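You operate a simulated robot arm through the tools that you are given. There is no shell and no other tool. Be economical: measure what you need, move in short steps, check, and stop when the job is done.

You are at the controls of a simulated two-armed robot. One attempt, no reset.

## Task
Take the long blue bundle and put it in the teal bowl. Then put one of the green tablets from the tablet dish in the green bucket. Then screw the cap back on the clear soap bottle. Then take the cream purple-cap bottle and put it on the top of the shoe rack. Then open the drawer of the shoe rack, take the blue block on the clear end of the tiled table and put it away in the inside of the shoe rack drawer, then shut the drawer. The order counts. Set down upright: cream purple-cap bottle.

The check looks at the end state, three seconds after you hand in, the way a careful person would. Anything else that was tipped, shoved, dropped, spilled or broken makes it a failure. A push-on lid holds only when it is set on centred and level and pressed home; a screw cap is set on level and turned clockwise until tight.

## Robot
Two 7-joint arms with two-finger grippers on one trunk, on a base that drives. Base frame: it is fixed to the floor where the robot stands at the start and does not move with it; the origin is under the middle of the robot, x ahead of it, y to its left, z up. Readings come in mm, rad, newtons and seconds.
The left shoulder is at the start at [70, 139, 1292], the right one opposite. With the tool pointing down near the work surface each hand reaches from about 100 to 300 mm from the robot's upright axis, wherever it stands, measured 20 degrees to its own side. Places, roughly: blue block (9x5x5 cm) [-5200, -800, 800]; clear soap bottle [-250, 750, 1000]; cream purple-cap bottle [-1000, -4000, 1000]; drawer of the shoe rack [-4200, -4300, 800]; green bucket (22x18x27 cm) [-2400, -4100, 400]; green tablet (4x4x3 cm) [500, -300, 600]; inside of the shoe rack drawer [-4200, -4300, 800]; long blue bundle (13x8x7 cm) [500, 0, 600]; teal bowl (27x27x11 cm) [-3100, 200, 800]; top of the shoe rack [-4200, -4300, 900]. Payload 3.43 kg a hand.
The TCP of each hand is the grasp point between the finger pads, 30 mm short of the fingertips. In the tool frame z runs along the fingers and y along their closing line. The gripper opens to 104 mm. The gripper's body begins 57 mm behind the TCP.
Orientation is that of the tool frame in the base frame, as a unit quaternion [x, y, z, w]. With the fingers straight down and closing along the base's y, the tool's x points along the base's -x, its y along +y and its z along -z.

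## Interface
- The arms move only by the tool move_arm. It takes "left_plan", "right_plan" or both (then of equal length, played together; a hand with none holds still); each is a list of rows, each a list of 7 numbers: the turn, a rotation vector about the base's x, y, z in degrees, then the shift along the base's x, y, z in mm, then the opening, from 0 (shut) to 1 (fully open). In form: [[rx, ry, rz, tx, ty, tz, grip], ...]. A call has 1 to 8 rows; each row is the pose to reach, as a shift and turn from the pose commanded when the call began. Rows are played at 5 a second. More than 50 mm and 0.15 rad between two rows, or a gripper value outside its range, and nothing of the call is played. Where a pose cannot be reached the arm comes as near as it can. A force on the tool above 40 N (or 10 N above the force at the start of the call, whichever is more), or a blocked arm, ends the call early, and 0.2 s more pass. Each finger travels about 45 mm/s and halts on what it meets, pressing with about 33 N; the grip force reading is that of the motor and also rises with nothing between the fingers. The clock runs only during rows and for 0.2 s after the last one: add rows that repeat a pose to give the fingers time. The reply holds the time, the measured pose of the TCP, the force on the tool along the base axes, the opening and the grip force, in the units named above and with some noise, with the torque about the TCP (base axes, N m) and any sound that the robot's microphone picked up.
- Cameras (640 x 400 px; columns grow to the right, rows downward): "scene" is now at [108.2, 56.3, 1506]; the picture's right is [0.70, -0.71, 0.00], its down [-0.50, -0.49, -0.71] and it looks along [0.51, 0.50, -0.70] (base axes); focal length 214 px, centre (320, 200). "left" rides on the left gripper at [67, -18, -90] in its tool frame; the picture's right is [0.25, 0.97, 0.00], its down [-0.73, 0.19, -0.66] and it looks along [-0.64, 0.17, 0.75] (tool axes); focal length 218 px, centre (320, 200). "right" rides on the right gripper at [67, 18, -90] in its tool frame; the picture's right is [-0.25, 0.97, 0.00], its down [-0.73, -0.19, -0.66] and it looks along [-0.64, -0.17, 0.75] (tool axes); focal length 218 px, centre (320, 200). There is no depth. A picture from a camera that has moved, and an enlarged one, comes with that camera's place and axes in the base frame and with its lens.
- get_image(camera): a new picture of that camera. It takes no simulated time.
- lift_body(by): slides the trunk up (or, below 0, down) by that many mm; the arms and the scene camera ride with it, the base frame stays. It gives what a move gives, with no picture.
- drive_base(legs): drives the robot by 1 to 6 legs, each [ahead, left, turn to the left] in mm, mm and rad, along the robot's own axes; the way and the turn of a leg run together, so that a leg with both is an arc; at most 1500 mm and 3.142 rad a leg. The arms and the cameras ride along, it lands a little off, and it stops where it bumps. It gives what a move gives.
- pan_tilt(pan, tilt): turns the head with the scene camera to pan (to the left, within 1.501 rad either way) and tilt (down, from -0.506 to 1.204), counted from straight ahead of the robot. It gives what a move gives.
- close_up(camera, box): a new picture of the part [left, top, right, bottom] of that camera's present view, enlarged. It takes no simulated time.
- sign_off(): hands the job in; it is judged then, once.

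Work in short steps. Places have to be worked out from the pictures, the camera data and where the tool is seen: move nearer, look again, correct. Check each grasp and each placing, and mend what went wrong. You have 175 turns and 148 pictures in all, those below and enlarged ones among them. Open the grippers and draw the arms clear of the work before you hand the job in, unless the task says otherwise.

The tools are called after "Call:" as a command line: name --argument value ..., lists and objects as JSON in quotes. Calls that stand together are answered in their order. move_arm: Moves the arms, as the interface text tells. Its arguments: {"type":"object","properties":{"left_plan":{"type":"array","items":{"type":"array","items":{"type":"number"}}},"right_plan":{"type":"array","items":{"type":"array","items":{"type":"number"}}}},"required":[]} The other tools are called the same way: lift_body (by) slides the trunk up or down; drive_base (legs) drives the base; pan_tilt (pan, tilt) turns the head that bears the scene camera; get_image (camera) takes a picture; close_up (camera, box) takes an enlarged picture of a part of a camera's view; sign_off () hands the job in.

At the start:

```text
clock: 0.0
left_position: [376.5, 513.3, 1359.2]
left_orientation: [0.0, 1.0, 0.0, 0.001]
left_wrist_force: [-0.6, 0.1, -0.8]
left_ft_torque: [0.0, -0.01, -0.02]
left_width: 104.0
left_gripper_force: 0.1
right_position: [376.1, 40.0, 1382.0]
right_orientation: [0.0, 1.0, 0.0, 0.0]
right_wrist_force: [-0.3, 0.5, 0.5]
right_ft_torque: [0.05, 0.03, 0.02]
right_width: 103.9
right_gripper_force: 0.0
trunk travel left (down, up): [-787.0, 153.0]
robot x, y, heading: [3.7, 1.0, -0.001]
head pan, tilt: [0.777, 0.778]
```

scene: 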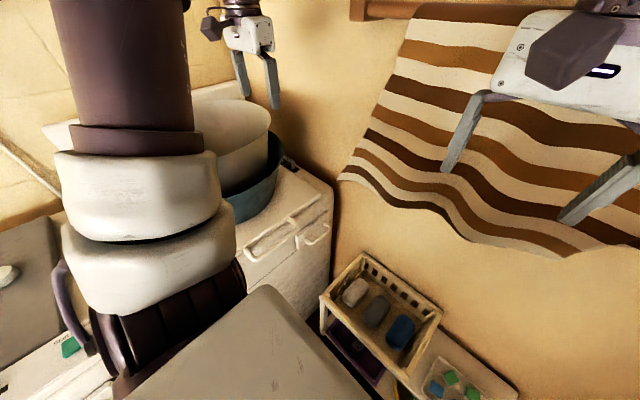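
right: 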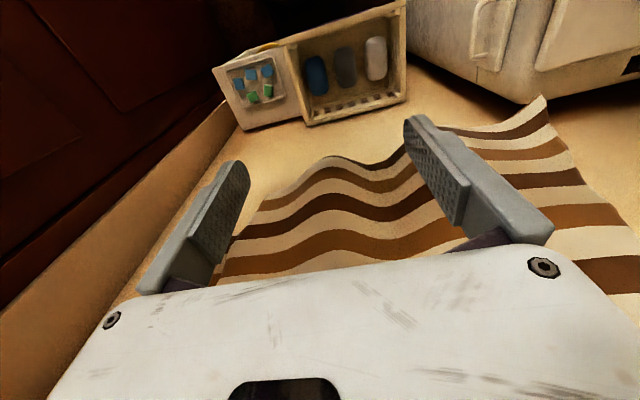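
left: 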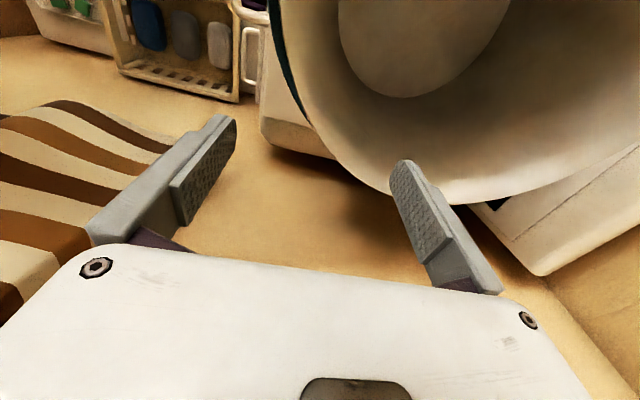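

The first picture shows a crate with bundles and a tablet dish ahead of the robot and a bowl to the left. I turn the head straight ahead to see the crate and tablet dish.

Call:
pan_tilt --pan 0.0 --tilt 0.9

Call:
get_image --camera "scene"

```text
clock: 1.1
left_position: [376.1, 513.0, 1361.1]
left_orientation: [0.0, 1.0, 0.0, 0.0]
left_wrist_force: [-0.3, 0.9, -0.4]
left_ft_torque: [0.0, -0.02, 0.02]
left_width: 104.1
left_gripper_force: 0.1
right_position: [374.2, 39.3, 1383.2]
right_orientation: [0.0, 1.0, 0.0, 0.001]
right_wrist_force: [-0.1, 0.0, 0.7]
right_ft_torque: [0.0, 0.01, 0.02]
right_width: 104.0
right_gripper_force: 0.0
trunk travel left (down, up): [-787.0, 153.0]
robot x, y, heading: [-3.8, 1.6, -0.002]
head pan, tilt: [0.0, 0.901]
```

```text
144 pictures are left
camera scene: at [125.5, -0.8, 1496.4], right [0.0, -1.0, 0.0], down [-0.78, 0.0, -0.62], along [0.62, 0.0, -0.78], focal length 214 px, centre (320, 200)
```

scene: 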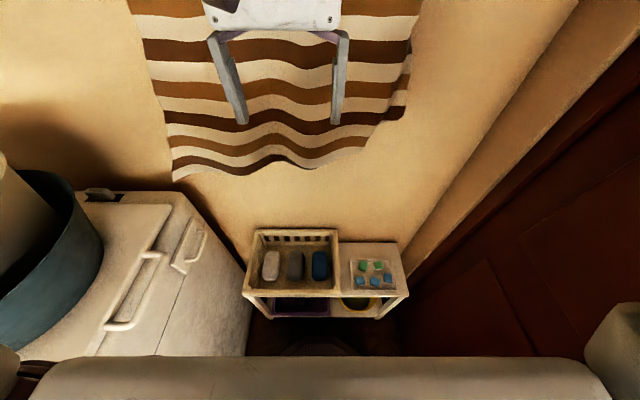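

The bundle is near [470, 0] and the tablets near [470, -240]: the left hand can take the bundle and the right one a green tablet. I draw both hands in front of the body before lowering the trunk.

Call:
move_arm --left_plan '[[0, 0, 0, 0, -45, 0, 1], [0, 0, 0, 0, -90, 0, 1], [0, 0, 0, 0, -135, 0, 1], [0, 0, 0, 0, -180, 0, 1], [0, 0, 0, 0, -225, 0, 1], [0, 0, 0, -10, -270, 0, 1], [0, 0, 0, -20, -315, 0, 1], [0, 0, 0, -30, -360, 0, 1]]' --right_plan '[[0, 0, 0, 0, -25, 0, 1], [0, 0, 0, 0, -50, 0, 1], [0, 0, 0, 0, -75, 0, 1], [0, 0, 0, 0, -100, 0, 1], [0, 0, 0, 0, -125, 0, 1], [0, 0, 0, -10, -150, 0, 1], [0, 0, 0, -20, -175, 0, 1], [0, 0, 0, -30, -200, 0, 1]]'

Call:
drive_base --legs '[[0, -120, 0]]'

Call:
get_image --camera "scene"

Call:
get_image --camera "left"

```text
clock: 2.9
left_position: [340.8, 268.2, 1293.0]
left_orientation: [-0.007, 1.0, -0.016, -0.003]
left_wrist_force: [0.1, 0.5, 0.7]
left_ft_torque: [0.0, -0.02, -0.02]
left_width: 103.8
left_gripper_force: 0.0
left hand out of reach, approached as far as the arm can: row 5, 6, 7, 8
right_position: [345.7, -161.6, 1382.5]
right_orientation: [0.001, 1.0, 0.0, -0.001]
right_wrist_force: [0.3, 0.1, 0.2]
right_ft_torque: [0.03, 0.04, 0.0]
right_width: 104.2
right_gripper_force: 0.1
trunk travel left (down, up): [-787.0, 153.0]
robot x, y, heading: [-1.7, -3.0, -0.001]
head pan, tilt: [0.0, 0.901]
```

```text
clock: 4.1
left_position: [337.7, 191.2, 1290.7]
left_orientation: [-0.009, 1.0, -0.028, 0.0]
left_wrist_force: [0.0, 0.6, 0.1]
left_ft_torque: [-0.01, -0.03, 0.02]
left_width: 103.8
left_gripper_force: 0.1
right_position: [342.7, -233.6, 1385.7]
right_orientation: [-0.006, 1.0, -0.014, 0.001]
right_wrist_force: [-0.6, 0.0, -0.6]
right_ft_torque: [-0.01, 0.0, -0.04]
right_width: 104.0
right_gripper_force: 0.1
trunk travel left (down, up): [-787.0, 153.0]
robot x, y, heading: [-1.6, -101.1, 0.001]
head pan, tilt: [0.0, 0.901]
stopped in leg 1: the robot was blocked; the commanded pose is now the measured one
```

```text
143 pictures are left
camera scene: at [122.7, -75.9, 1496.8], right [0.01, -1.0, 0.02], down [-0.78, -0.01, -0.62], along [0.62, -0.01, -0.78], focal length 214 px, centre (320, 200)
```

scene: 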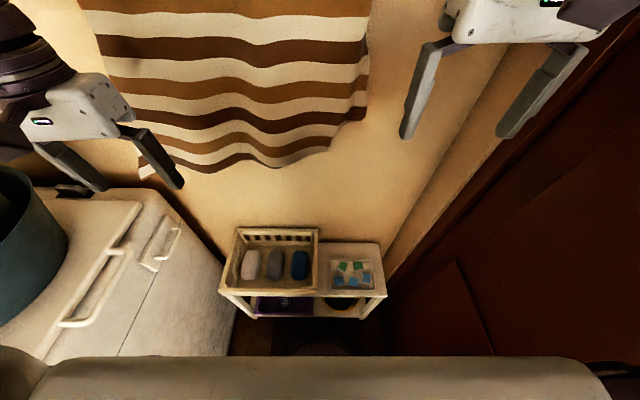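

```text
142 pictures are left
camera left: at [268.6, 177.8, 1382.2], right [-0.27, 0.96, -0.05], down [0.73, 0.24, 0.65], along [0.63, 0.14, -0.76], focal length 218 px, centre (320, 200)
```

left: 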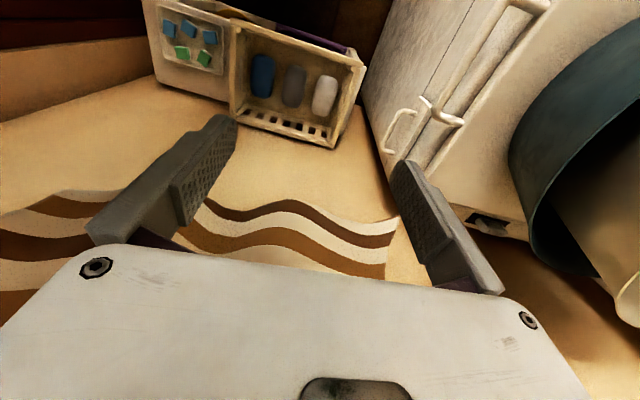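

The robot leans slightly, so something on the right touches the wardrobe. I back off 40 mm to the left and look right.

Call:
drive_base --legs '[[0, 50, 0]]'

Call:
pan_tilt --pan -1.2 --tilt 0.7

Call:
get_image --camera "scene"

```text
clock: 5.0
left_position: [337.9, 214.0, 1296.6]
left_orientation: [-0.007, 1.0, -0.016, -0.002]
left_wrist_force: [-0.5, -1.3, 0.0]
left_ft_torque: [0.07, 0.04, -0.01]
left_width: 104.1
left_gripper_force: 0.1
right_position: [344.0, -214.2, 1381.3]
right_orientation: [-0.003, 1.0, 0.0, 0.001]
right_wrist_force: [-0.1, -1.3, 0.1]
right_ft_torque: [0.07, 0.01, 0.03]
right_width: 104.2
right_gripper_force: 0.0
trunk travel left (down, up): [-787.0, 153.0]
robot x, y, heading: [-0.4, -49.2, 0.002]
head pan, tilt: [0.0, 0.901]
```

```text
clock: 6.5
left_position: [338.4, 218.9, 1295.8]
left_orientation: [-0.007, 1.0, -0.018, -0.001]
left_wrist_force: [-0.6, -0.2, 1.1]
left_ft_torque: [-0.01, 0.02, -0.01]
left_width: 104.0
left_gripper_force: 0.2
right_position: [342.9, -207.8, 1381.8]
right_orientation: [-0.003, 1.0, -0.003, 0.0]
right_wrist_force: [0.1, 0.0, -0.4]
right_ft_torque: [-0.01, -0.03, 0.01]
right_width: 104.1
right_gripper_force: 0.1
trunk travel left (down, up): [-787.0, 153.0]
robot x, y, heading: [2.8, -50.9, 0.004]
head pan, tilt: [-1.201, 0.7]
```

```text
141 pictures are left
camera scene: at [80.5, -130.6, 1512.5], right [-0.93, -0.37, 0.0], down [-0.24, 0.6, -0.76], along [0.28, -0.71, -0.64], focal length 214 px, centre (320, 200)
```

scene: 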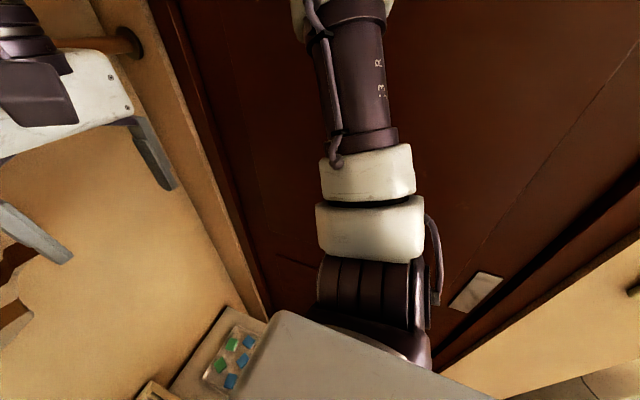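

Right elbow sticks out to the side near the door. I lower both hands with the arms hanging, which tucks the elbows, while drawing them a little nearer.

Call:
move_arm --left_plan '[[0, 0, 0, 0, 0, -45, 1], [0, 0, 0, 0, 0, -90, 1], [0, 0, 0, -5, -5, -135, 1], [0, 0, 0, -10, -15, -180, 1], [0, 0, 0, -15, -25, -222, 1], [0, 0, 0, -20, -35, -265, 1], [0, 0, 0, -25, -45, -308, 1], [0, 0, 0, -30, -55, -350, 1]]' --right_plan '[[0, 0, 0, 0, 0, -48, 1], [0, 0, 0, 0, 0, -96, 1], [0, 0, 0, -5, 0, -144, 1], [0, 0, 0, -10, 0, -192, 1], [0, 0, 0, -15, 0, -240, 1], [0, 0, 0, -20, 0, -288, 1], [0, 0, 0, -25, 0, -336, 1], [0, 0, 0, -30, 0, -384, 1]]'

Call:
pan_tilt --pan 0 --tilt 1.0

Call:
get_image --camera "scene"

```text
clock: 8.0
left_position: [351.7, 293.0, 1036.8]
left_orientation: [-0.13, 0.987, -0.082, 0.056]
left_wrist_force: [1.5, 2.3, 2.0]
left_ft_torque: [-0.15, 0.21, -0.06]
left_width: 103.9
left_gripper_force: 0.0
left hand out of reach, approached as far as the arm can: row 5, 6
right_position: [441.3, -231.3, 1166.4]
right_orientation: [-0.034, 0.999, -0.004, 0.0]
right_wrist_force: [1.2, 1.3, 0.6]
right_ft_torque: [-0.09, 0.08, -0.01]
right_width: 104.2
right_gripper_force: 0.0
right hand out of reach, approached as far as the arm can: row 1, 2, 3, 4, 5, 6, 7
trunk travel left (down, up): [-787.0, 153.0]
robot x, y, heading: [38.6, -41.8, 0.113]
head pan, tilt: [-1.201, 0.7]
stopped in row 7 (right hand): the arm was blocked; the commanded pose is now the measured one
```

```text
clock: 9.4
left_position: [354.8, 270.5, 1038.6]
left_orientation: [-0.166, 0.984, -0.043, 0.041]
left_wrist_force: [0.1, -1.1, 0.3]
left_ft_torque: [0.07, 0.02, -0.03]
left_width: 104.1
left_gripper_force: 0.1
right_position: [492.1, -207.4, 1168.2]
right_orientation: [-0.107, 0.994, -0.004, -0.002]
right_wrist_force: [0.9, 0.3, 0.6]
right_ft_torque: [-0.03, 0.01, -0.02]
right_width: 104.1
right_gripper_force: 0.2
trunk travel left (down, up): [-787.0, 153.0]
robot x, y, heading: [76.1, -36.0, 0.209]
head pan, tilt: [0.0, 1.0]
```

```text
140 pictures are left
camera scene: at [179.9, 29.9, 1488.9], right [0.21, -0.98, 0.03], down [-0.82, -0.19, -0.54], along [0.54, 0.09, -0.84], focal length 214 px, centre (320, 200)
```

scene: 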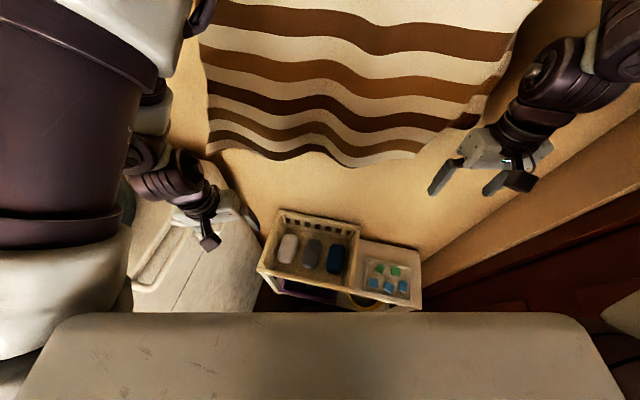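

The right elbow pressed on the door and rotated the base (heading 0.21). I retreat straight back (world -x), then look around there before refolding the arms.

Call:
drive_base --legs '[[-300, 75, 0]]'

Call:
pan_tilt --pan -1.3 --tilt 0.5

Call:
get_image --camera "scene"

Call:
pan_tilt --pan 1.3 --tilt 0.5

Call:
get_image --camera "scene"

```text
clock: 10.2
left_position: [351.3, 273.0, 1040.4]
left_orientation: [-0.167, 0.984, -0.038, 0.043]
left_wrist_force: [0.8, 1.4, 0.3]
left_ft_torque: [-0.01, -0.03, -0.01]
left_width: 103.9
left_gripper_force: 0.1
right_position: [489.7, -205.7, 1169.8]
right_orientation: [-0.113, 0.994, -0.003, 0.002]
right_wrist_force: [1.0, 0.0, -0.6]
right_ft_torque: [0.05, 0.01, 0.0]
right_width: 104.0
right_gripper_force: 0.0
trunk travel left (down, up): [-787.0, 153.0]
robot x, y, heading: [70.8, -22.6, 0.216]
head pan, tilt: [0.0, 1.0]
stopped in leg 1: the robot was blocked; the commanded pose is now the measured one
```

```text
clock: 11.6
left_position: [353.5, 272.6, 1039.6]
left_orientation: [-0.166, 0.985, -0.039, 0.042]
left_wrist_force: [0.9, -0.5, 0.0]
left_ft_torque: [-0.02, -0.02, -0.05]
left_width: 103.8
left_gripper_force: 0.1
right_position: [491.2, -207.6, 1168.1]
right_orientation: [-0.111, 0.994, -0.003, 0.001]
right_wrist_force: [0.1, -0.1, 0.0]
right_ft_torque: [0.0, 0.04, 0.02]
right_width: 104.5
right_gripper_force: 0.0
trunk travel left (down, up): [-787.0, 153.0]
robot x, y, heading: [73.8, -28.4, 0.211]
head pan, tilt: [-1.3, 0.499]
```

```text
139 pictures are left
camera scene: at [152.6, -66.9, 1532.3], right [-0.89, -0.47, 0.0], down [-0.22, 0.4, -0.89], along [0.41, -0.79, -0.46], focal length 214 px, centre (320, 200)
```

scene: 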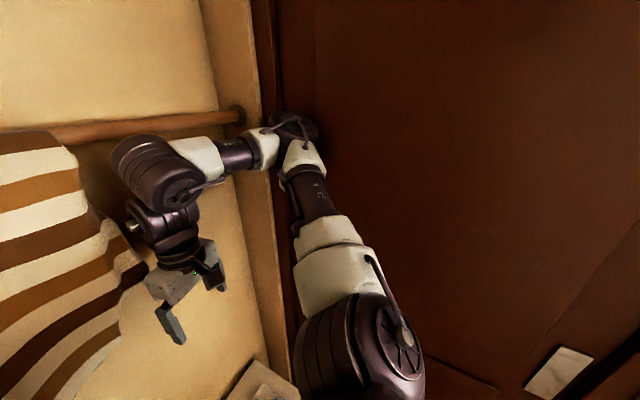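

```text
clock: 14.0
left_position: [352.8, 272.8, 1038.9]
left_orientation: [-0.166, 0.984, -0.04, 0.043]
left_wrist_force: [0.2, 0.6, -0.1]
left_ft_torque: [-0.02, -0.02, 0.0]
left_width: 103.9
left_gripper_force: 0.0
right_position: [491.4, -206.4, 1168.4]
right_orientation: [-0.111, 0.994, -0.004, 0.001]
right_wrist_force: [0.4, 0.0, 0.6]
right_ft_torque: [-0.03, -0.01, 0.0]
right_width: 104.0
right_gripper_force: 0.1
trunk travel left (down, up): [-787.0, 153.0]
robot x, y, heading: [71.6, -31.2, 0.213]
head pan, tilt: [1.3, 0.499]
```

```text
138 pictures are left
camera scene: at [115.6, 104.4, 1527.8], right [1.0, -0.06, 0.01], down [-0.02, -0.5, -0.87], along [0.06, 0.86, -0.5], focal length 214 px, centre (320, 200)
```

scene: 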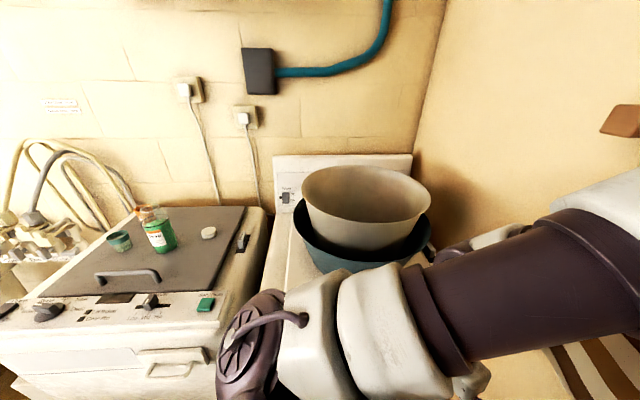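

The right elbow sits against the door's frame. I try to free it with a small left move first, then backwards.

Call:
drive_base --legs '[[0, 60, 0], [-60, 15, 0]]'

Call:
get_image --camera "scene"

```text
clock: 15.5
left_position: [290.3, 307.6, 1043.1]
left_orientation: [-0.165, 0.985, -0.027, 0.039]
left_wrist_force: [3.7, -15.5, -8.2]
left_ft_torque: [-0.96, -0.11, -0.08]
left_width: 97.6
left_gripper_force: 0.1
right_position: [429.9, -176.2, 1156.2]
right_orientation: [-0.109, 0.994, 0.013, -0.004]
right_wrist_force: [0.2, -0.2, -0.9]
right_ft_torque: [0.06, 0.04, -0.02]
right_width: 103.9
right_gripper_force: 0.1
trunk travel left (down, up): [-787.0, 153.0]
robot x, y, heading: [-0.8, 33.7, 0.213]
head pan, tilt: [1.3, 0.499]
```

```text
137 pictures are left
camera scene: at [58.7, 126.3, 1530.2], right [1.0, -0.06, 0.0], down [-0.03, -0.47, -0.88], along [0.05, 0.88, -0.48], focal length 214 px, centre (320, 200)
```

scene: 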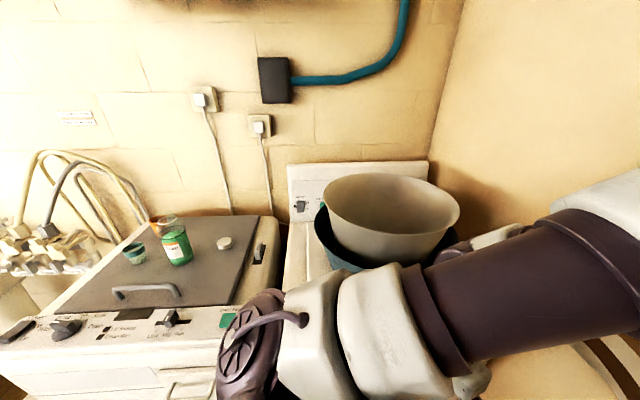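

Moved. The left gripper now touches the machine front; I drive backwards along the heading, which also moves it to the right.

Call:
drive_base --legs '[[-250, 0, 0]]'

Call:
get_image --camera "scene"

Call:
get_image --camera "left"

```text
clock: 17.3
left_position: [50.2, 274.9, 1041.4]
left_orientation: [-0.17, 0.984, -0.033, 0.04]
left_wrist_force: [-0.6, 0.4, 0.2]
left_ft_torque: [0.0, 0.01, 0.02]
left_width: 104.1
left_gripper_force: 0.0
right_position: [192.6, -203.5, 1161.7]
right_orientation: [-0.117, 0.993, 0.002, -0.003]
right_wrist_force: [-0.9, 0.2, 0.3]
right_ft_torque: [-0.02, 0.03, 0.0]
right_width: 103.8
right_gripper_force: 0.1
trunk travel left (down, up): [-787.0, 153.0]
robot x, y, heading: [-236.4, -18.1, 0.224]
head pan, tilt: [1.3, 0.499]
stopped in leg 1: the robot was blocked; the commanded pose is now the measured one
```

```text
136 pictures are left
camera scene: at [-182.7, 98.6, 1529.3], right [1.0, -0.05, 0.0], down [-0.02, -0.49, -0.87], along [0.04, 0.87, -0.49], focal length 214 px, centre (320, 200)
```

scene: 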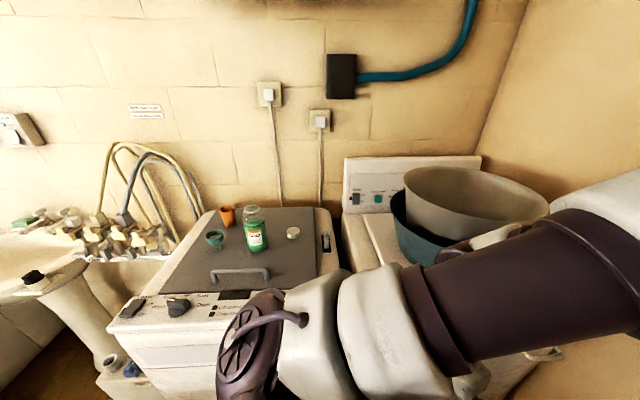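

```text
135 pictures are left
camera left: at [-15.9, 240.4, 1127.0], right [-0.56, 0.82, -0.09], down [0.56, 0.46, 0.69], along [0.61, 0.33, -0.72], focal length 218 px, centre (320, 200)
```

left: 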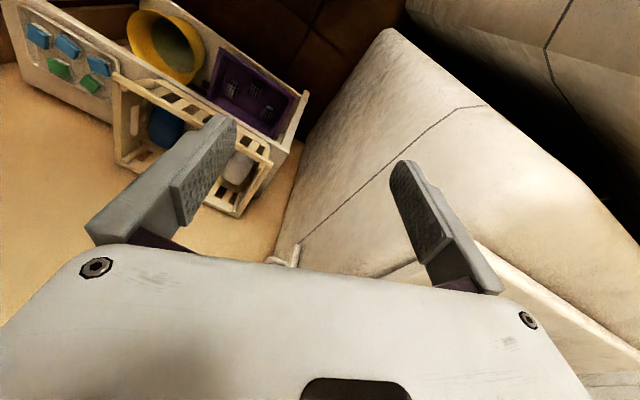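

Likely the right elbow still brushes the door while driving back. There is free space ahead of the hands here, so I extend the right hand forward and down to bring the elbow in.

Call:
move_arm --right_plan '[[0, 0, 0, 25, 10, -35, 1], [0, 0, 0, 45, 25, -70, 1], [0, 0, 0, 60, 40, -105, 1], [0, 0, 0, 70, 55, -140, 1], [0, 0, 0, 75, 70, -175, 1], [0, 0, 0, 75, 85, -210, 1], [0, 0, 0, 75, 100, -245, 1], [0, 0, 0, 75, 110, -280, 1]]'

Call:
pan_tilt --pan -1.2 --tilt 0.6

Call:
get_image --camera "scene"

```text
clock: 19.1
left_position: [54.4, 263.9, 1042.6]
left_orientation: [-0.167, 0.985, -0.029, 0.04]
left_wrist_force: [0.5, 0.2, 0.0]
left_ft_torque: [0.01, 0.0, 0.01]
left_width: 104.1
left_gripper_force: 0.0
right_position: [269.2, -106.9, 878.3]
right_orientation: [-0.114, 0.993, 0.008, -0.004]
right_wrist_force: [-0.8, -0.3, -0.4]
right_ft_torque: [0.01, -0.05, 0.03]
right_width: 104.1
right_gripper_force: 0.0
trunk travel left (down, up): [-787.0, 153.0]
robot x, y, heading: [-232.3, -15.3, 0.217]
head pan, tilt: [1.3, 0.499]
```

```text
clock: 21.4
left_position: [52.2, 264.4, 1043.0]
left_orientation: [-0.168, 0.985, -0.029, 0.04]
left_wrist_force: [0.2, 0.5, -0.9]
left_ft_torque: [0.01, 0.03, -0.02]
left_width: 104.1
left_gripper_force: 0.1
right_position: [269.2, -107.3, 878.9]
right_orientation: [-0.114, 0.993, 0.009, -0.004]
right_wrist_force: [0.4, 0.1, 0.9]
right_ft_torque: [0.03, 0.0, 0.03]
right_width: 103.9
right_gripper_force: 0.0
trunk travel left (down, up): [-787.0, 153.0]
robot x, y, heading: [-233.0, -15.9, 0.215]
head pan, tilt: [-1.201, 0.6]
```

```text
134 pictures are left
camera scene: at [-135.9, -81.0, 1521.1], right [-0.83, -0.56, 0.0], down [-0.31, 0.47, -0.82], along [0.46, -0.69, -0.57], focal length 214 px, centre (320, 200)
```

scene: 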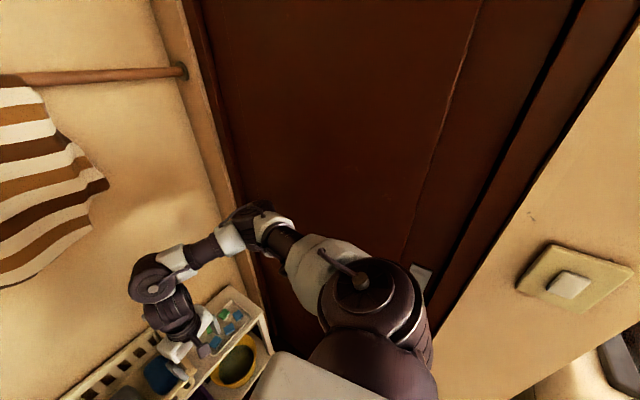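

The right elbow is now tucked. I do the same with the left hand and straighten the heading.

Call:
move_arm --left_plan '[[0, 0, 0, 12, -14, -23, 1], [0, 0, 0, 25, -28, -46, 1], [0, 0, 0, 38, -42, -69, 1], [0, 0, 0, 51, -56, -92, 1], [0, 0, 0, 64, -70, -115, 1], [0, 0, 0, 76, -88, -138, 1], [0, 0, 0, 76, -88, -161, 1]]'

Call:
drive_base --legs '[[0, 0, -0.215]]'

Call:
pan_tilt --pan 0.3 --tilt 0.8

Call:
get_image --camera "scene"

```text
clock: 23.0
left_position: [31.4, 258.5, 935.8]
left_orientation: [-0.167, 0.985, -0.032, 0.044]
left_wrist_force: [0.6, 0.1, 0.8]
left_ft_torque: [0.01, -0.01, 0.02]
left_width: 103.8
left_gripper_force: 0.0
left hand out of reach, approached as far as the arm can: row 1, 2, 3, 4, 5, 6, 7
right_position: [269.3, -106.7, 878.6]
right_orientation: [-0.114, 0.993, 0.008, -0.003]
right_wrist_force: [0.0, 0.2, -0.5]
right_ft_torque: [0.02, 0.03, 0.03]
right_width: 104.0
right_gripper_force: 0.0
trunk travel left (down, up): [-787.0, 153.0]
robot x, y, heading: [-238.1, -16.1, 0.219]
head pan, tilt: [-1.201, 0.6]
```

```text
clock: 24.2
left_position: [84.9, 195.1, 935.3]
left_orientation: [-0.061, 0.997, -0.036, 0.039]
left_wrist_force: [0.1, 0.4, 0.5]
left_ft_torque: [0.01, 0.0, -0.02]
left_width: 103.7
left_gripper_force: 0.0
right_position: [239.3, -211.2, 879.2]
right_orientation: [-0.007, 1.0, 0.008, -0.002]
right_wrist_force: [0.0, 1.0, 0.4]
right_ft_torque: [0.03, -0.02, 0.02]
right_width: 104.1
right_gripper_force: 0.0
trunk travel left (down, up): [-787.0, 153.0]
robot x, y, heading: [-233.3, -15.5, -0.0]
head pan, tilt: [-1.201, 0.6]
```

```text
clock: 25.8
left_position: [84.8, 194.8, 935.8]
left_orientation: [-0.06, 0.997, -0.035, 0.039]
left_wrist_force: [-0.1, 0.6, -0.5]
left_ft_torque: [0.01, -0.01, 0.0]
left_width: 104.2
left_gripper_force: 0.0
right_position: [238.1, -211.6, 878.7]
right_orientation: [-0.007, 1.0, 0.009, -0.003]
right_wrist_force: [-0.3, -1.1, 0.1]
right_ft_torque: [-0.03, 0.02, 0.0]
right_width: 103.9
right_gripper_force: 0.1
trunk travel left (down, up): [-787.0, 153.0]
robot x, y, heading: [-234.9, -15.9, 0.003]
head pan, tilt: [0.3, 0.799]
```

```text
133 pictures are left
camera scene: at [-106.8, 6.1, 1504.3], right [0.3, -0.95, 0.0], down [-0.68, -0.21, -0.7], along [0.67, 0.21, -0.72], focal length 214 px, centre (320, 200)
```

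scene: 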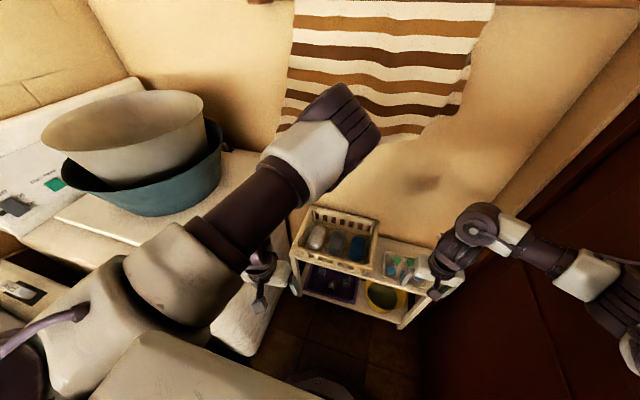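

Heading is straight and clear. The left arm folded with its elbow forward; I undo it by raising the left hand back to its starting posture above the machine, then will come down in a better arc.

Call:
move_arm --left_plan '[[0, 0, 0, 0, 0, 45, 1], [0, 0, 0, 0, 0, 90, 1], [0, 0, 0, 0, 5, 135, 1], [0, 0, 0, 0, 15, 180, 1], [0, 0, 0, 5, 25, 225, 1], [0, 0, 0, 10, 40, 270, 1], [0, 0, 0, 20, 55, 315, 1], [0, 0, 0, 30, 75, 355, 1]]'

Call:
move_arm --left_plan '[[0, 0, 0, 0, 40, 10, 1], [0, 0, 0, 5, 80, 20, 1], [0, 0, 0, 10, 120, 30, 1], [0, 0, 0, 15, 160, 40, 1], [0, 0, 0, 20, 200, 50, 1], [0, 0, 0, 25, 225, 50, 1]]'

Call:
pan_tilt --pan 0.7 --tilt 0.6

Call:
get_image --camera "scene"

```text
clock: 27.6
left_position: [105.6, 254.8, 1262.7]
left_orientation: [-0.062, 0.995, -0.057, 0.044]
left_wrist_force: [0.4, 0.3, -0.1]
left_ft_torque: [0.01, 0.01, 0.01]
left_width: 104.0
left_gripper_force: 0.1
left hand out of reach, approached as far as the arm can: row 1, 2, 3, 4, 5, 8
right_position: [237.6, -211.7, 879.6]
right_orientation: [-0.007, 1.0, 0.009, -0.002]
right_wrist_force: [0.9, -0.2, 1.0]
right_ft_torque: [0.0, 0.01, -0.01]
right_width: 104.0
right_gripper_force: 0.1
trunk travel left (down, up): [-787.0, 153.0]
robot x, y, heading: [-234.8, -14.7, 0.005]
head pan, tilt: [0.3, 0.799]
```

```text
clock: 29.0
left_position: [130.2, 482.4, 1311.0]
left_orientation: [-0.06, 0.997, -0.036, 0.039]
left_wrist_force: [0.4, -0.5, 0.1]
left_ft_torque: [-0.02, -0.05, -0.02]
left_width: 104.2
left_gripper_force: 0.0
right_position: [237.9, -210.3, 880.8]
right_orientation: [-0.007, 1.0, 0.009, -0.001]
right_wrist_force: [0.8, -0.2, -0.6]
right_ft_torque: [-0.01, -0.01, 0.0]
right_width: 103.9
right_gripper_force: 0.1
trunk travel left (down, up): [-787.0, 153.0]
robot x, y, heading: [-233.6, -20.0, 0.003]
head pan, tilt: [0.3, 0.799]
```

```text
clock: 29.8
left_position: [131.9, 479.8, 1311.1]
left_orientation: [-0.061, 0.997, -0.035, 0.039]
left_wrist_force: [-0.1, 1.0, 0.9]
left_ft_torque: [0.01, 0.02, 0.01]
left_width: 103.9
left_gripper_force: 0.1
right_position: [238.2, -211.1, 879.6]
right_orientation: [-0.008, 1.0, 0.008, -0.003]
right_wrist_force: [-0.6, -0.7, 0.2]
right_ft_torque: [0.02, 0.0, -0.04]
right_width: 104.2
right_gripper_force: 0.2
trunk travel left (down, up): [-787.0, 153.0]
robot x, y, heading: [-236.8, -15.8, 0.001]
head pan, tilt: [0.7, 0.6]
```

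```text
132 pictures are left
camera scene: at [-116.3, 38.6, 1521.1], right [0.65, -0.76, 0.0], down [-0.43, -0.37, -0.82], along [0.63, 0.53, -0.57], focal length 214 px, centre (320, 200)
```

scene: 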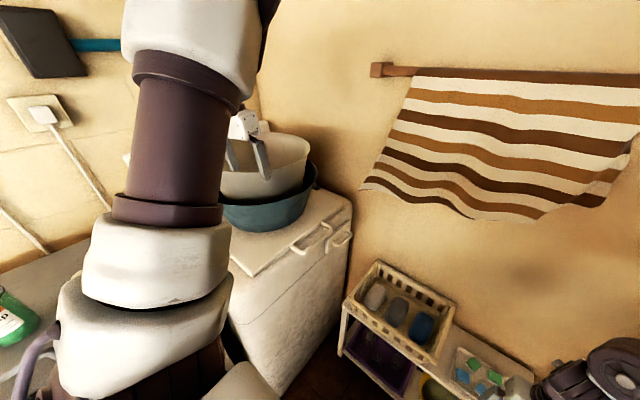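

The left arm is back in its open posture. Now I bring it forward and inward with extension, then down, as worked for the right.

Call:
move_arm --left_plan '[[0, 0, 0, 30, 0, 0, 1], [0, 0, 0, 60, -15, 0, 1], [0, 0, 0, 85, -45, 0, 1], [0, 0, 0, 105, -80, 0, 1], [0, 0, 0, 120, -120, 0, 1], [0, 0, 0, 130, -160, 0, 1], [0, 0, 0, 130, -200, -15, 1], [0, 0, 0, 130, -235, -30, 1]]'

Call:
move_arm --left_plan '[[0, 0, 0, 0, -10, -45, 1], [0, 0, 0, 0, -20, -90, 1], [0, 0, 0, 0, -30, -135, 1], [0, 0, 0, 0, -40, -180, 1], [0, 0, 0, 0, -50, -225, 1], [0, 0, 0, 0, -60, -270, 1], [0, 0, 0, 0, -70, -315, 1], [0, 0, 0, 0, -80, -360, 1]]'

Call:
pan_tilt --pan 0.3 --tilt 0.8

Call:
get_image --camera "scene"

```text
clock: 31.6
left_position: [199.6, 323.9, 1257.2]
left_orientation: [-0.058, 0.997, -0.033, 0.04]
left_wrist_force: [0.1, 0.1, -0.4]
left_ft_torque: [-0.02, -0.02, -0.01]
left_width: 104.1
left_gripper_force: 0.0
left hand out of reach, approached as far as the arm can: row 5, 6, 7, 8
right_position: [238.1, -212.0, 879.4]
right_orientation: [-0.007, 1.0, 0.009, -0.003]
right_wrist_force: [-0.3, -0.3, -0.2]
right_ft_torque: [-0.01, 0.03, 0.04]
right_width: 104.2
right_gripper_force: 0.1
trunk travel left (down, up): [-787.0, 153.0]
robot x, y, heading: [-232.5, -17.6, 0.008]
head pan, tilt: [0.7, 0.6]
```

```text
clock: 33.4
left_position: [164.0, 279.6, 915.9]
left_orientation: [-0.056, 0.997, -0.039, 0.042]
left_wrist_force: [0.4, 0.3, -0.2]
left_ft_torque: [-0.01, 0.02, -0.01]
left_width: 104.0
left_gripper_force: 0.1
left hand out of reach, approached as far as the arm can: row 4, 5, 6, 7, 8
right_position: [238.9, -211.3, 879.0]
right_orientation: [-0.007, 1.0, 0.009, -0.002]
right_wrist_force: [0.1, -0.8, -0.1]
right_ft_torque: [0.02, -0.01, 0.0]
right_width: 103.9
right_gripper_force: 0.0
trunk travel left (down, up): [-787.0, 153.0]
robot x, y, heading: [-231.9, -19.2, 0.004]
head pan, tilt: [0.7, 0.6]
```

```text
clock: 34.3
left_position: [165.4, 278.6, 915.9]
left_orientation: [-0.056, 0.997, -0.039, 0.041]
left_wrist_force: [0.0, 0.1, 0.0]
left_ft_torque: [-0.01, -0.02, 0.0]
left_width: 103.9
left_gripper_force: 0.1
right_position: [239.1, -211.5, 879.3]
right_orientation: [-0.007, 1.0, 0.009, -0.002]
right_wrist_force: [0.0, 0.4, -0.6]
right_ft_torque: [-0.02, -0.01, 0.02]
right_width: 103.9
right_gripper_force: 0.0
trunk travel left (down, up): [-787.0, 153.0]
robot x, y, heading: [-231.9, -14.8, 0.001]
head pan, tilt: [0.3, 0.799]
```

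```text
131 pictures are left
camera scene: at [-107.0, 6.1, 1504.3], right [0.3, -0.95, 0.0], down [-0.68, -0.22, -0.7], along [0.67, 0.21, -0.72], focal length 214 px, centre (320, 200)
```

scene: 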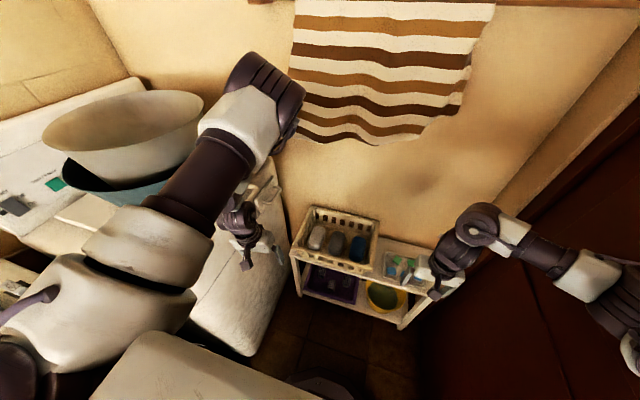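

Better. I continue the left hand inward while lowering and extending.

Call:
move_arm --left_plan '[[0, 0, 0, 20, -10, -20, 1], [0, 0, 0, 40, -20, -40, 1], [0, 0, 0, 60, -30, -60, 1], [0, 0, 0, 80, -45, -80, 1], [0, 0, 0, 90, -65, -100, 1], [0, 0, 0, 100, -85, -110, 1], [0, 0, 0, 100, -105, -110, 1], [0, 0, 0, 100, -125, -110, 1]]'

Call:
get_image --camera "scene"

```text
clock: 36.1
left_position: [161.0, 292.0, 882.1]
left_orientation: [-0.058, 0.997, -0.037, 0.04]
left_wrist_force: [-0.3, -1.0, -0.6]
left_ft_torque: [0.01, 0.01, 0.02]
left_width: 104.0
left_gripper_force: 0.0
left hand out of reach, approached as far as the arm can: row 1, 2, 3, 4, 5, 6, 7, 8
right_position: [238.4, -211.7, 879.6]
right_orientation: [-0.007, 1.0, 0.009, -0.003]
right_wrist_force: [0.6, 0.1, 0.7]
right_ft_torque: [-0.03, -0.01, -0.01]
right_width: 104.1
right_gripper_force: 0.0
trunk travel left (down, up): [-787.0, 153.0]
robot x, y, heading: [-233.6, -14.7, 0.003]
head pan, tilt: [0.3, 0.799]
```

```text
130 pictures are left
camera scene: at [-106.8, 6.1, 1504.3], right [0.3, -0.95, 0.0], down [-0.68, -0.21, -0.7], along [0.66, 0.21, -0.72], focal length 214 px, centre (320, 200)
```

scene: 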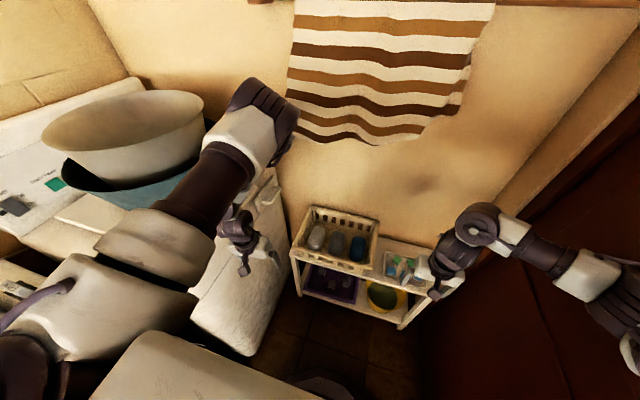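

The left elbow is compact in front, so I leave that branch and use the right hand for picking. I raise both hands so that lowering the trunk keeps them clear.

Call:
move_arm --left_plan '[[0, 0, 0, 0, 0, 45, 1], [0, 0, 0, 0, 0, 90, 1], [0, 0, 0, -5, -5, 135, 1], [0, 0, 0, -10, -10, 180, 1], [0, 0, 0, -20, -15, 225, 1], [0, 0, 0, -30, -20, 270, 1], [0, 0, 0, -40, -25, 315, 1], [0, 0, 0, -50, -30, 350, 1]]' --right_plan '[[0, 0, 0, 0, 10, 20, 1], [0, 0, 0, 0, 20, 40, 1], [0, 0, 0, 0, 35, 60, 1], [0, 0, 0, 0, 50, 80, 1], [0, 0, 0, 0, 65, 100, 1], [0, 0, 0, 0, 80, 120, 1], [0, 0, 0, 0, 95, 140, 1], [0, 0, 0, 0, 110, 160, 1]]'

Call:
lift_body --by -250

Call:
get_image --camera "scene"

Call:
get_image --camera "right"

```text
clock: 37.9
left_position: [106.5, 268.3, 1227.6]
left_orientation: [-0.078, 0.995, -0.059, 0.036]
left_wrist_force: [-1.2, 0.6, 0.2]
left_ft_torque: [-0.01, -0.06, 0.03]
left_width: 103.9
left_gripper_force: 0.1
right_position: [236.6, -103.0, 1040.1]
right_orientation: [-0.009, 1.0, 0.01, -0.001]
right_wrist_force: [0.3, 0.1, 0.1]
right_ft_torque: [0.02, -0.04, 0.01]
right_width: 104.0
right_gripper_force: 0.0
right hand out of reach, approached as far as the arm can: row 8
trunk travel left (down, up): [-787.0, 153.0]
robot x, y, heading: [-234.1, -18.7, 0.001]
head pan, tilt: [0.3, 0.799]
```

```text
clock: 40.5
left_position: [110.8, 266.2, 978.0]
left_orientation: [-0.073, 0.995, -0.061, 0.039]
left_wrist_force: [-0.6, -0.7, 0.6]
left_ft_torque: [0.02, -0.03, 0.0]
left_width: 103.9
left_gripper_force: 0.0
right_position: [240.8, -102.9, 790.4]
right_orientation: [-0.008, 1.0, 0.009, -0.003]
right_wrist_force: [-0.1, 0.2, 0.8]
right_ft_torque: [-0.03, 0.01, 0.03]
right_width: 104.0
right_gripper_force: 0.1
trunk travel left (down, up): [-537.0, 403.0]
robot x, y, heading: [-233.8, -17.2, 0.002]
head pan, tilt: [0.3, 0.799]
```

```text
129 pictures are left
camera scene: at [-107.1, 6.1, 1254.3], right [0.3, -0.95, 0.0], down [-0.68, -0.21, -0.7], along [0.67, 0.21, -0.72], focal length 214 px, centre (320, 200)
```

scene: 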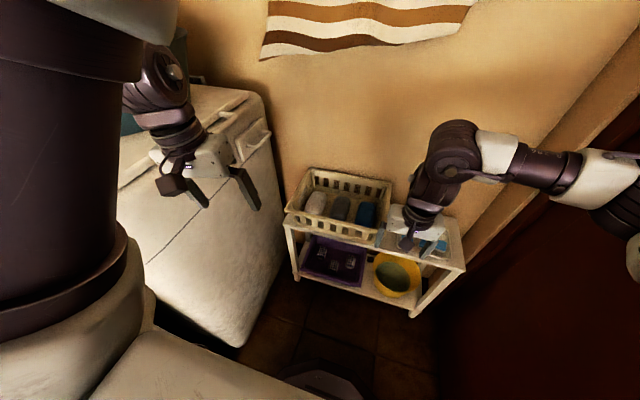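

```text
128 pictures are left
camera right: at [174.4, -87.6, 879.5], right [0.24, 0.97, 0.02], down [0.74, -0.19, 0.65], along [0.63, -0.14, -0.76], focal length 218 px, centre (320, 200)
```

right: 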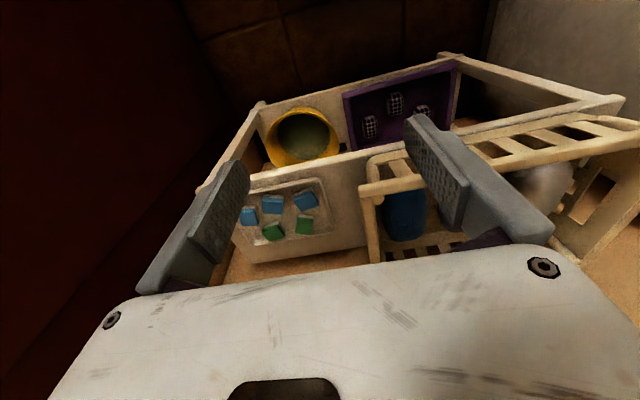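

Triangulating both views gives the bundle at about [460, -5, 620] and the green tablets at about [470, -252] and [468, -186]. I drive 170 mm ahead with the hands above the crate.

Call:
drive_base --legs '[[170, 15, 0]]'

Call:
move_arm --right_plan '[[0, 0, 0, 15, 15, 0, 1], [0, 0, 0, 30, 30, 0, 1], [0, 0, 0, 40, 45, 0, 1], [0, 0, 0, 40, 60, 0, 1], [0, 0, 0, 40, 75, 0, 1]]'

Call:
get_image --camera "right"

Call:
get_image --camera "scene"

```text
clock: 42.0
left_position: [280.1, 282.7, 977.3]
left_orientation: [-0.074, 0.995, -0.06, 0.038]
left_wrist_force: [0.3, 0.0, 0.5]
left_ft_torque: [-0.01, 0.02, -0.04]
left_width: 104.1
left_gripper_force: 0.0
right_position: [411.7, -86.1, 790.3]
right_orientation: [-0.01, 1.0, 0.01, -0.003]
right_wrist_force: [-0.1, -0.2, 0.3]
right_ft_torque: [-0.02, 0.04, 0.01]
right_width: 103.9
right_gripper_force: 0.0
trunk travel left (down, up): [-537.0, 403.0]
robot x, y, heading: [-63.8, -2.3, 0.005]
head pan, tilt: [0.3, 0.799]
```

```text
clock: 43.1
left_position: [280.4, 284.2, 977.8]
left_orientation: [-0.076, 0.994, -0.062, 0.039]
left_wrist_force: [0.0, 0.2, -0.4]
left_ft_torque: [-0.02, -0.01, 0.0]
left_width: 103.7
left_gripper_force: 0.1
right_position: [450.8, -10.8, 788.7]
right_orientation: [-0.01, 1.0, 0.008, -0.004]
right_wrist_force: [0.1, 0.1, -0.4]
right_ft_torque: [-0.03, -0.02, 0.0]
right_width: 103.8
right_gripper_force: 0.0
trunk travel left (down, up): [-537.0, 403.0]
robot x, y, heading: [-61.5, -4.3, 0.006]
head pan, tilt: [0.3, 0.799]
```

```text
127 pictures are left
camera right: at [383.8, 4.1, 879.3], right [0.23, 0.97, 0.02], down [0.74, -0.19, 0.65], along [0.63, -0.14, -0.76], focal length 218 px, centre (320, 200)
```

right: 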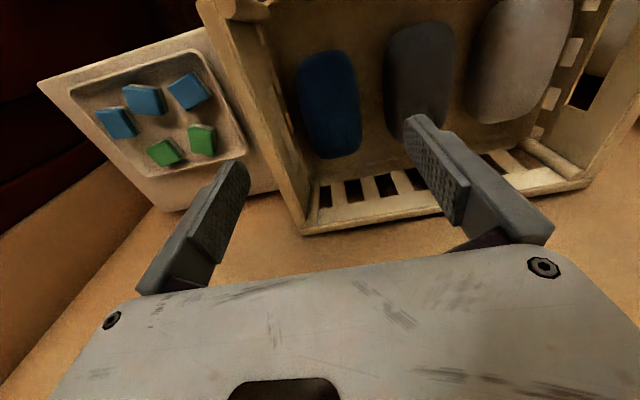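

```text
126 pictures are left
camera scene: at [62.4, 22.8, 1254.2], right [0.3, -0.95, 0.0], down [-0.68, -0.22, -0.7], along [0.66, 0.21, -0.72], focal length 214 px, centre (320, 200)
```

scene: 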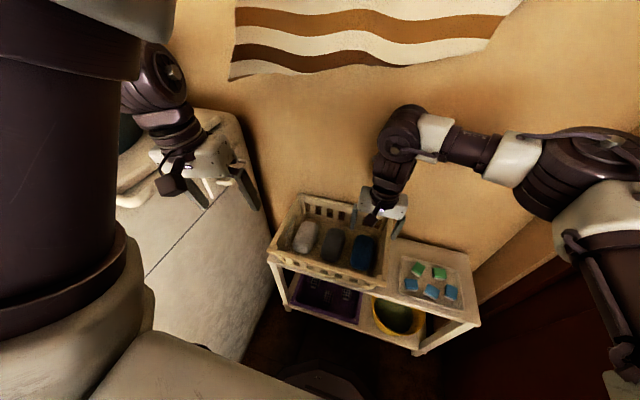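

Refined: bundle centre about [470, -2, 600], its axis along x (about -6° yaw). I descend above it with the gripper at 88 mm to stay clear of the crate wall and grey neighbour, then look.

Call:
move_arm --right_plan '[[0, 0, -3, 19, 9, -10, 0.9], [0, 0, -6, 19, 9, -50, 0.86], [0, 0, -6, 19, 9, -90, 0.86], [0, 0, -6, 19, 9, -120, 0.86], [0, 0, -6, 19, 9, -145, 0.86]]'

Call:
get_image --camera "right"

Call:
close_up --camera "scene" --box '[260, 180, 420, 280]'

```text
clock: 44.4
left_position: [280.7, 283.4, 977.4]
left_orientation: [-0.075, 0.994, -0.062, 0.039]
left_wrist_force: [-0.7, -0.2, -0.7]
left_ft_torque: [0.0, -0.02, 0.02]
left_width: 104.0
left_gripper_force: 0.1
right_position: [470.3, -2.1, 642.8]
right_orientation: [0.042, 0.999, 0.009, -0.003]
right_wrist_force: [0.3, 3.1, 0.4]
right_ft_torque: [-0.03, -0.02, 0.02]
right_width: 87.7
right_gripper_force: 0.1
trunk travel left (down, up): [-537.0, 403.0]
robot x, y, heading: [-64.2, -1.0, 0.004]
head pan, tilt: [0.3, 0.799]
```

```text
125 pictures are left
camera right: at [404.6, 20.0, 733.3], right [0.33, 0.94, 0.02], down [0.71, -0.26, 0.65], along [0.61, -0.2, -0.76], focal length 218 px, centre (320, 200)
```

right: 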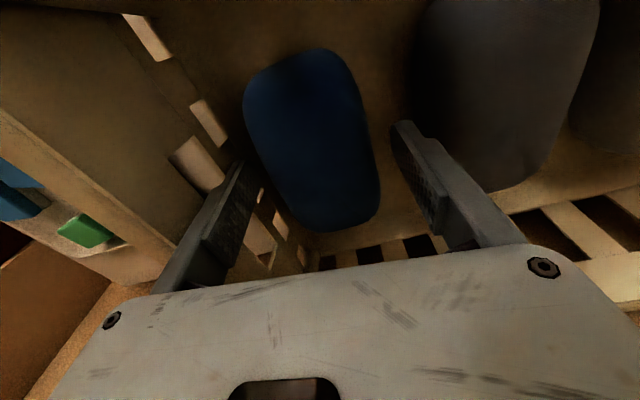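

```text
4.00 times, centred on (340, 230) of scene
camera zoom: at [62.6, 22.5, 1254.2], right [0.3, -0.95, 0.0], down [-0.68, -0.22, -0.7], along [0.66, 0.21, -0.72], focal length 858 px, centre (240, 80)
```

zoom: 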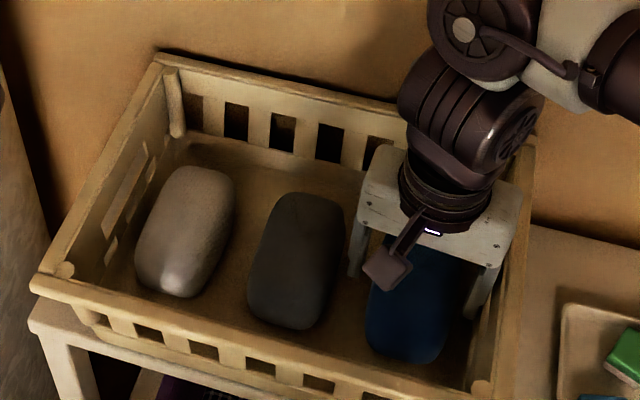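

The bundle lies between the fingers; a light +y force suggests the right finger grazes the crate wall, so I shift 5 mm to +y, go down to z≈598 and close.

Call:
move_arm --right_plan '[[0, 0, 0, 4, 5, 0, 0.84], [0, 0, 0, 4, 5, -22, 0.84], [0, 0, 0, 4, 5, -44, 0.84], [0, 0, 0, 4, 5, -44, 0.5], [0, 0, 0, 4, 5, -44, 0.5], [0, 0, 0, 4, 5, -44, 0.45]]'

Call:
get_image --camera "right"

```text
clock: 45.8
left_position: [278.2, 282.2, 977.1]
left_orientation: [-0.075, 0.994, -0.062, 0.04]
left_wrist_force: [0.4, 0.0, -0.9]
left_ft_torque: [0.0, -0.01, -0.04]
left_width: 104.1
left_gripper_force: 0.1
right_position: [472.8, 1.4, 600.8]
right_orientation: [0.043, 0.999, 0.008, -0.001]
right_wrist_force: [-2.6, -8.1, 18.1]
right_ft_torque: [-0.61, 0.28, 0.06]
right_width: 70.3
right_gripper_force: 33.0
trunk travel left (down, up): [-537.0, 403.0]
robot x, y, heading: [-66.3, -3.7, 0.004]
head pan, tilt: [0.3, 0.799]
```

```text
123 pictures are left
camera right: at [407.3, 23.9, 691.2], right [0.33, 0.94, 0.02], down [0.71, -0.26, 0.65], along [0.62, -0.21, -0.76], focal length 218 px, centre (320, 200)
```

right: 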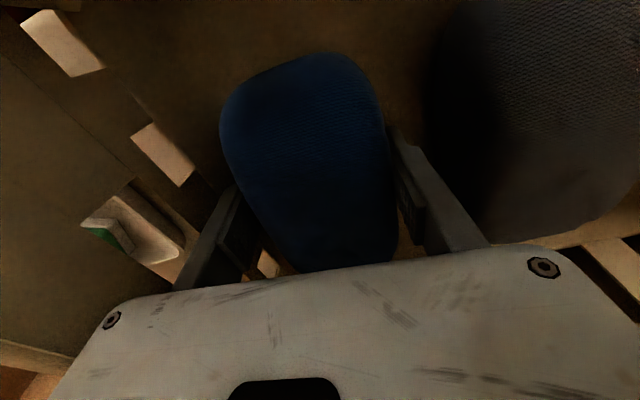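

Gripped at 70 mm with 33 N. I lift it 190 mm out of the crate and check.

Call:
move_arm --right_plan '[[0, 0, 0, 0, 0, 15, 0.4], [0, 0, 0, 0, 0, 40, 0.4], [0, 0, 0, 0, 0, 70, 0.4], [0, 0, 0, 0, 0, 100, 0.4], [0, 0, 0, 0, 0, 130, 0.4], [0, 0, 0, 0, 0, 160, 0.4], [0, 0, 0, 0, 0, 190, 0.4]]'

Call:
get_image --camera "right"

Call:
close_up --camera "scene" --box '[220, 100, 540, 300]'

```text
clock: 47.4
left_position: [279.6, 282.9, 976.6]
left_orientation: [-0.075, 0.994, -0.063, 0.039]
left_wrist_force: [-0.8, -0.2, 0.6]
left_ft_torque: [0.01, -0.02, -0.01]
left_width: 104.1
left_gripper_force: 0.1
right_position: [473.0, 1.9, 790.4]
right_orientation: [0.043, 0.999, 0.009, -0.003]
right_wrist_force: [-0.2, 0.5, -2.1]
right_ft_torque: [0.03, 0.01, -0.01]
right_width: 70.3
right_gripper_force: 33.3
trunk travel left (down, up): [-537.0, 403.0]
robot x, y, heading: [-66.0, -0.4, 0.001]
head pan, tilt: [0.3, 0.799]
```

```text
122 pictures are left
camera right: at [408.3, 24.4, 881.2], right [0.33, 0.94, 0.02], down [0.71, -0.26, 0.65], along [0.61, -0.21, -0.76], focal length 218 px, centre (320, 200)
```

right: 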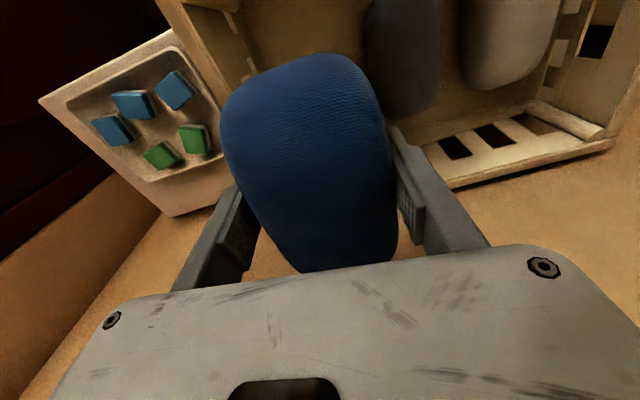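

```text
2.00 times, centred on (380, 200) of scene
camera zoom: at [61.7, 22.3, 1254.3], right [0.3, -0.95, 0.0], down [-0.68, -0.22, -0.7], along [0.67, 0.21, -0.72], focal length 429 px, centre (200, 200)
```

zoom: 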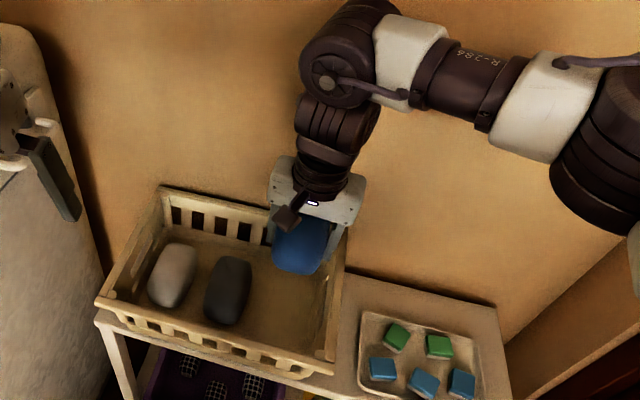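

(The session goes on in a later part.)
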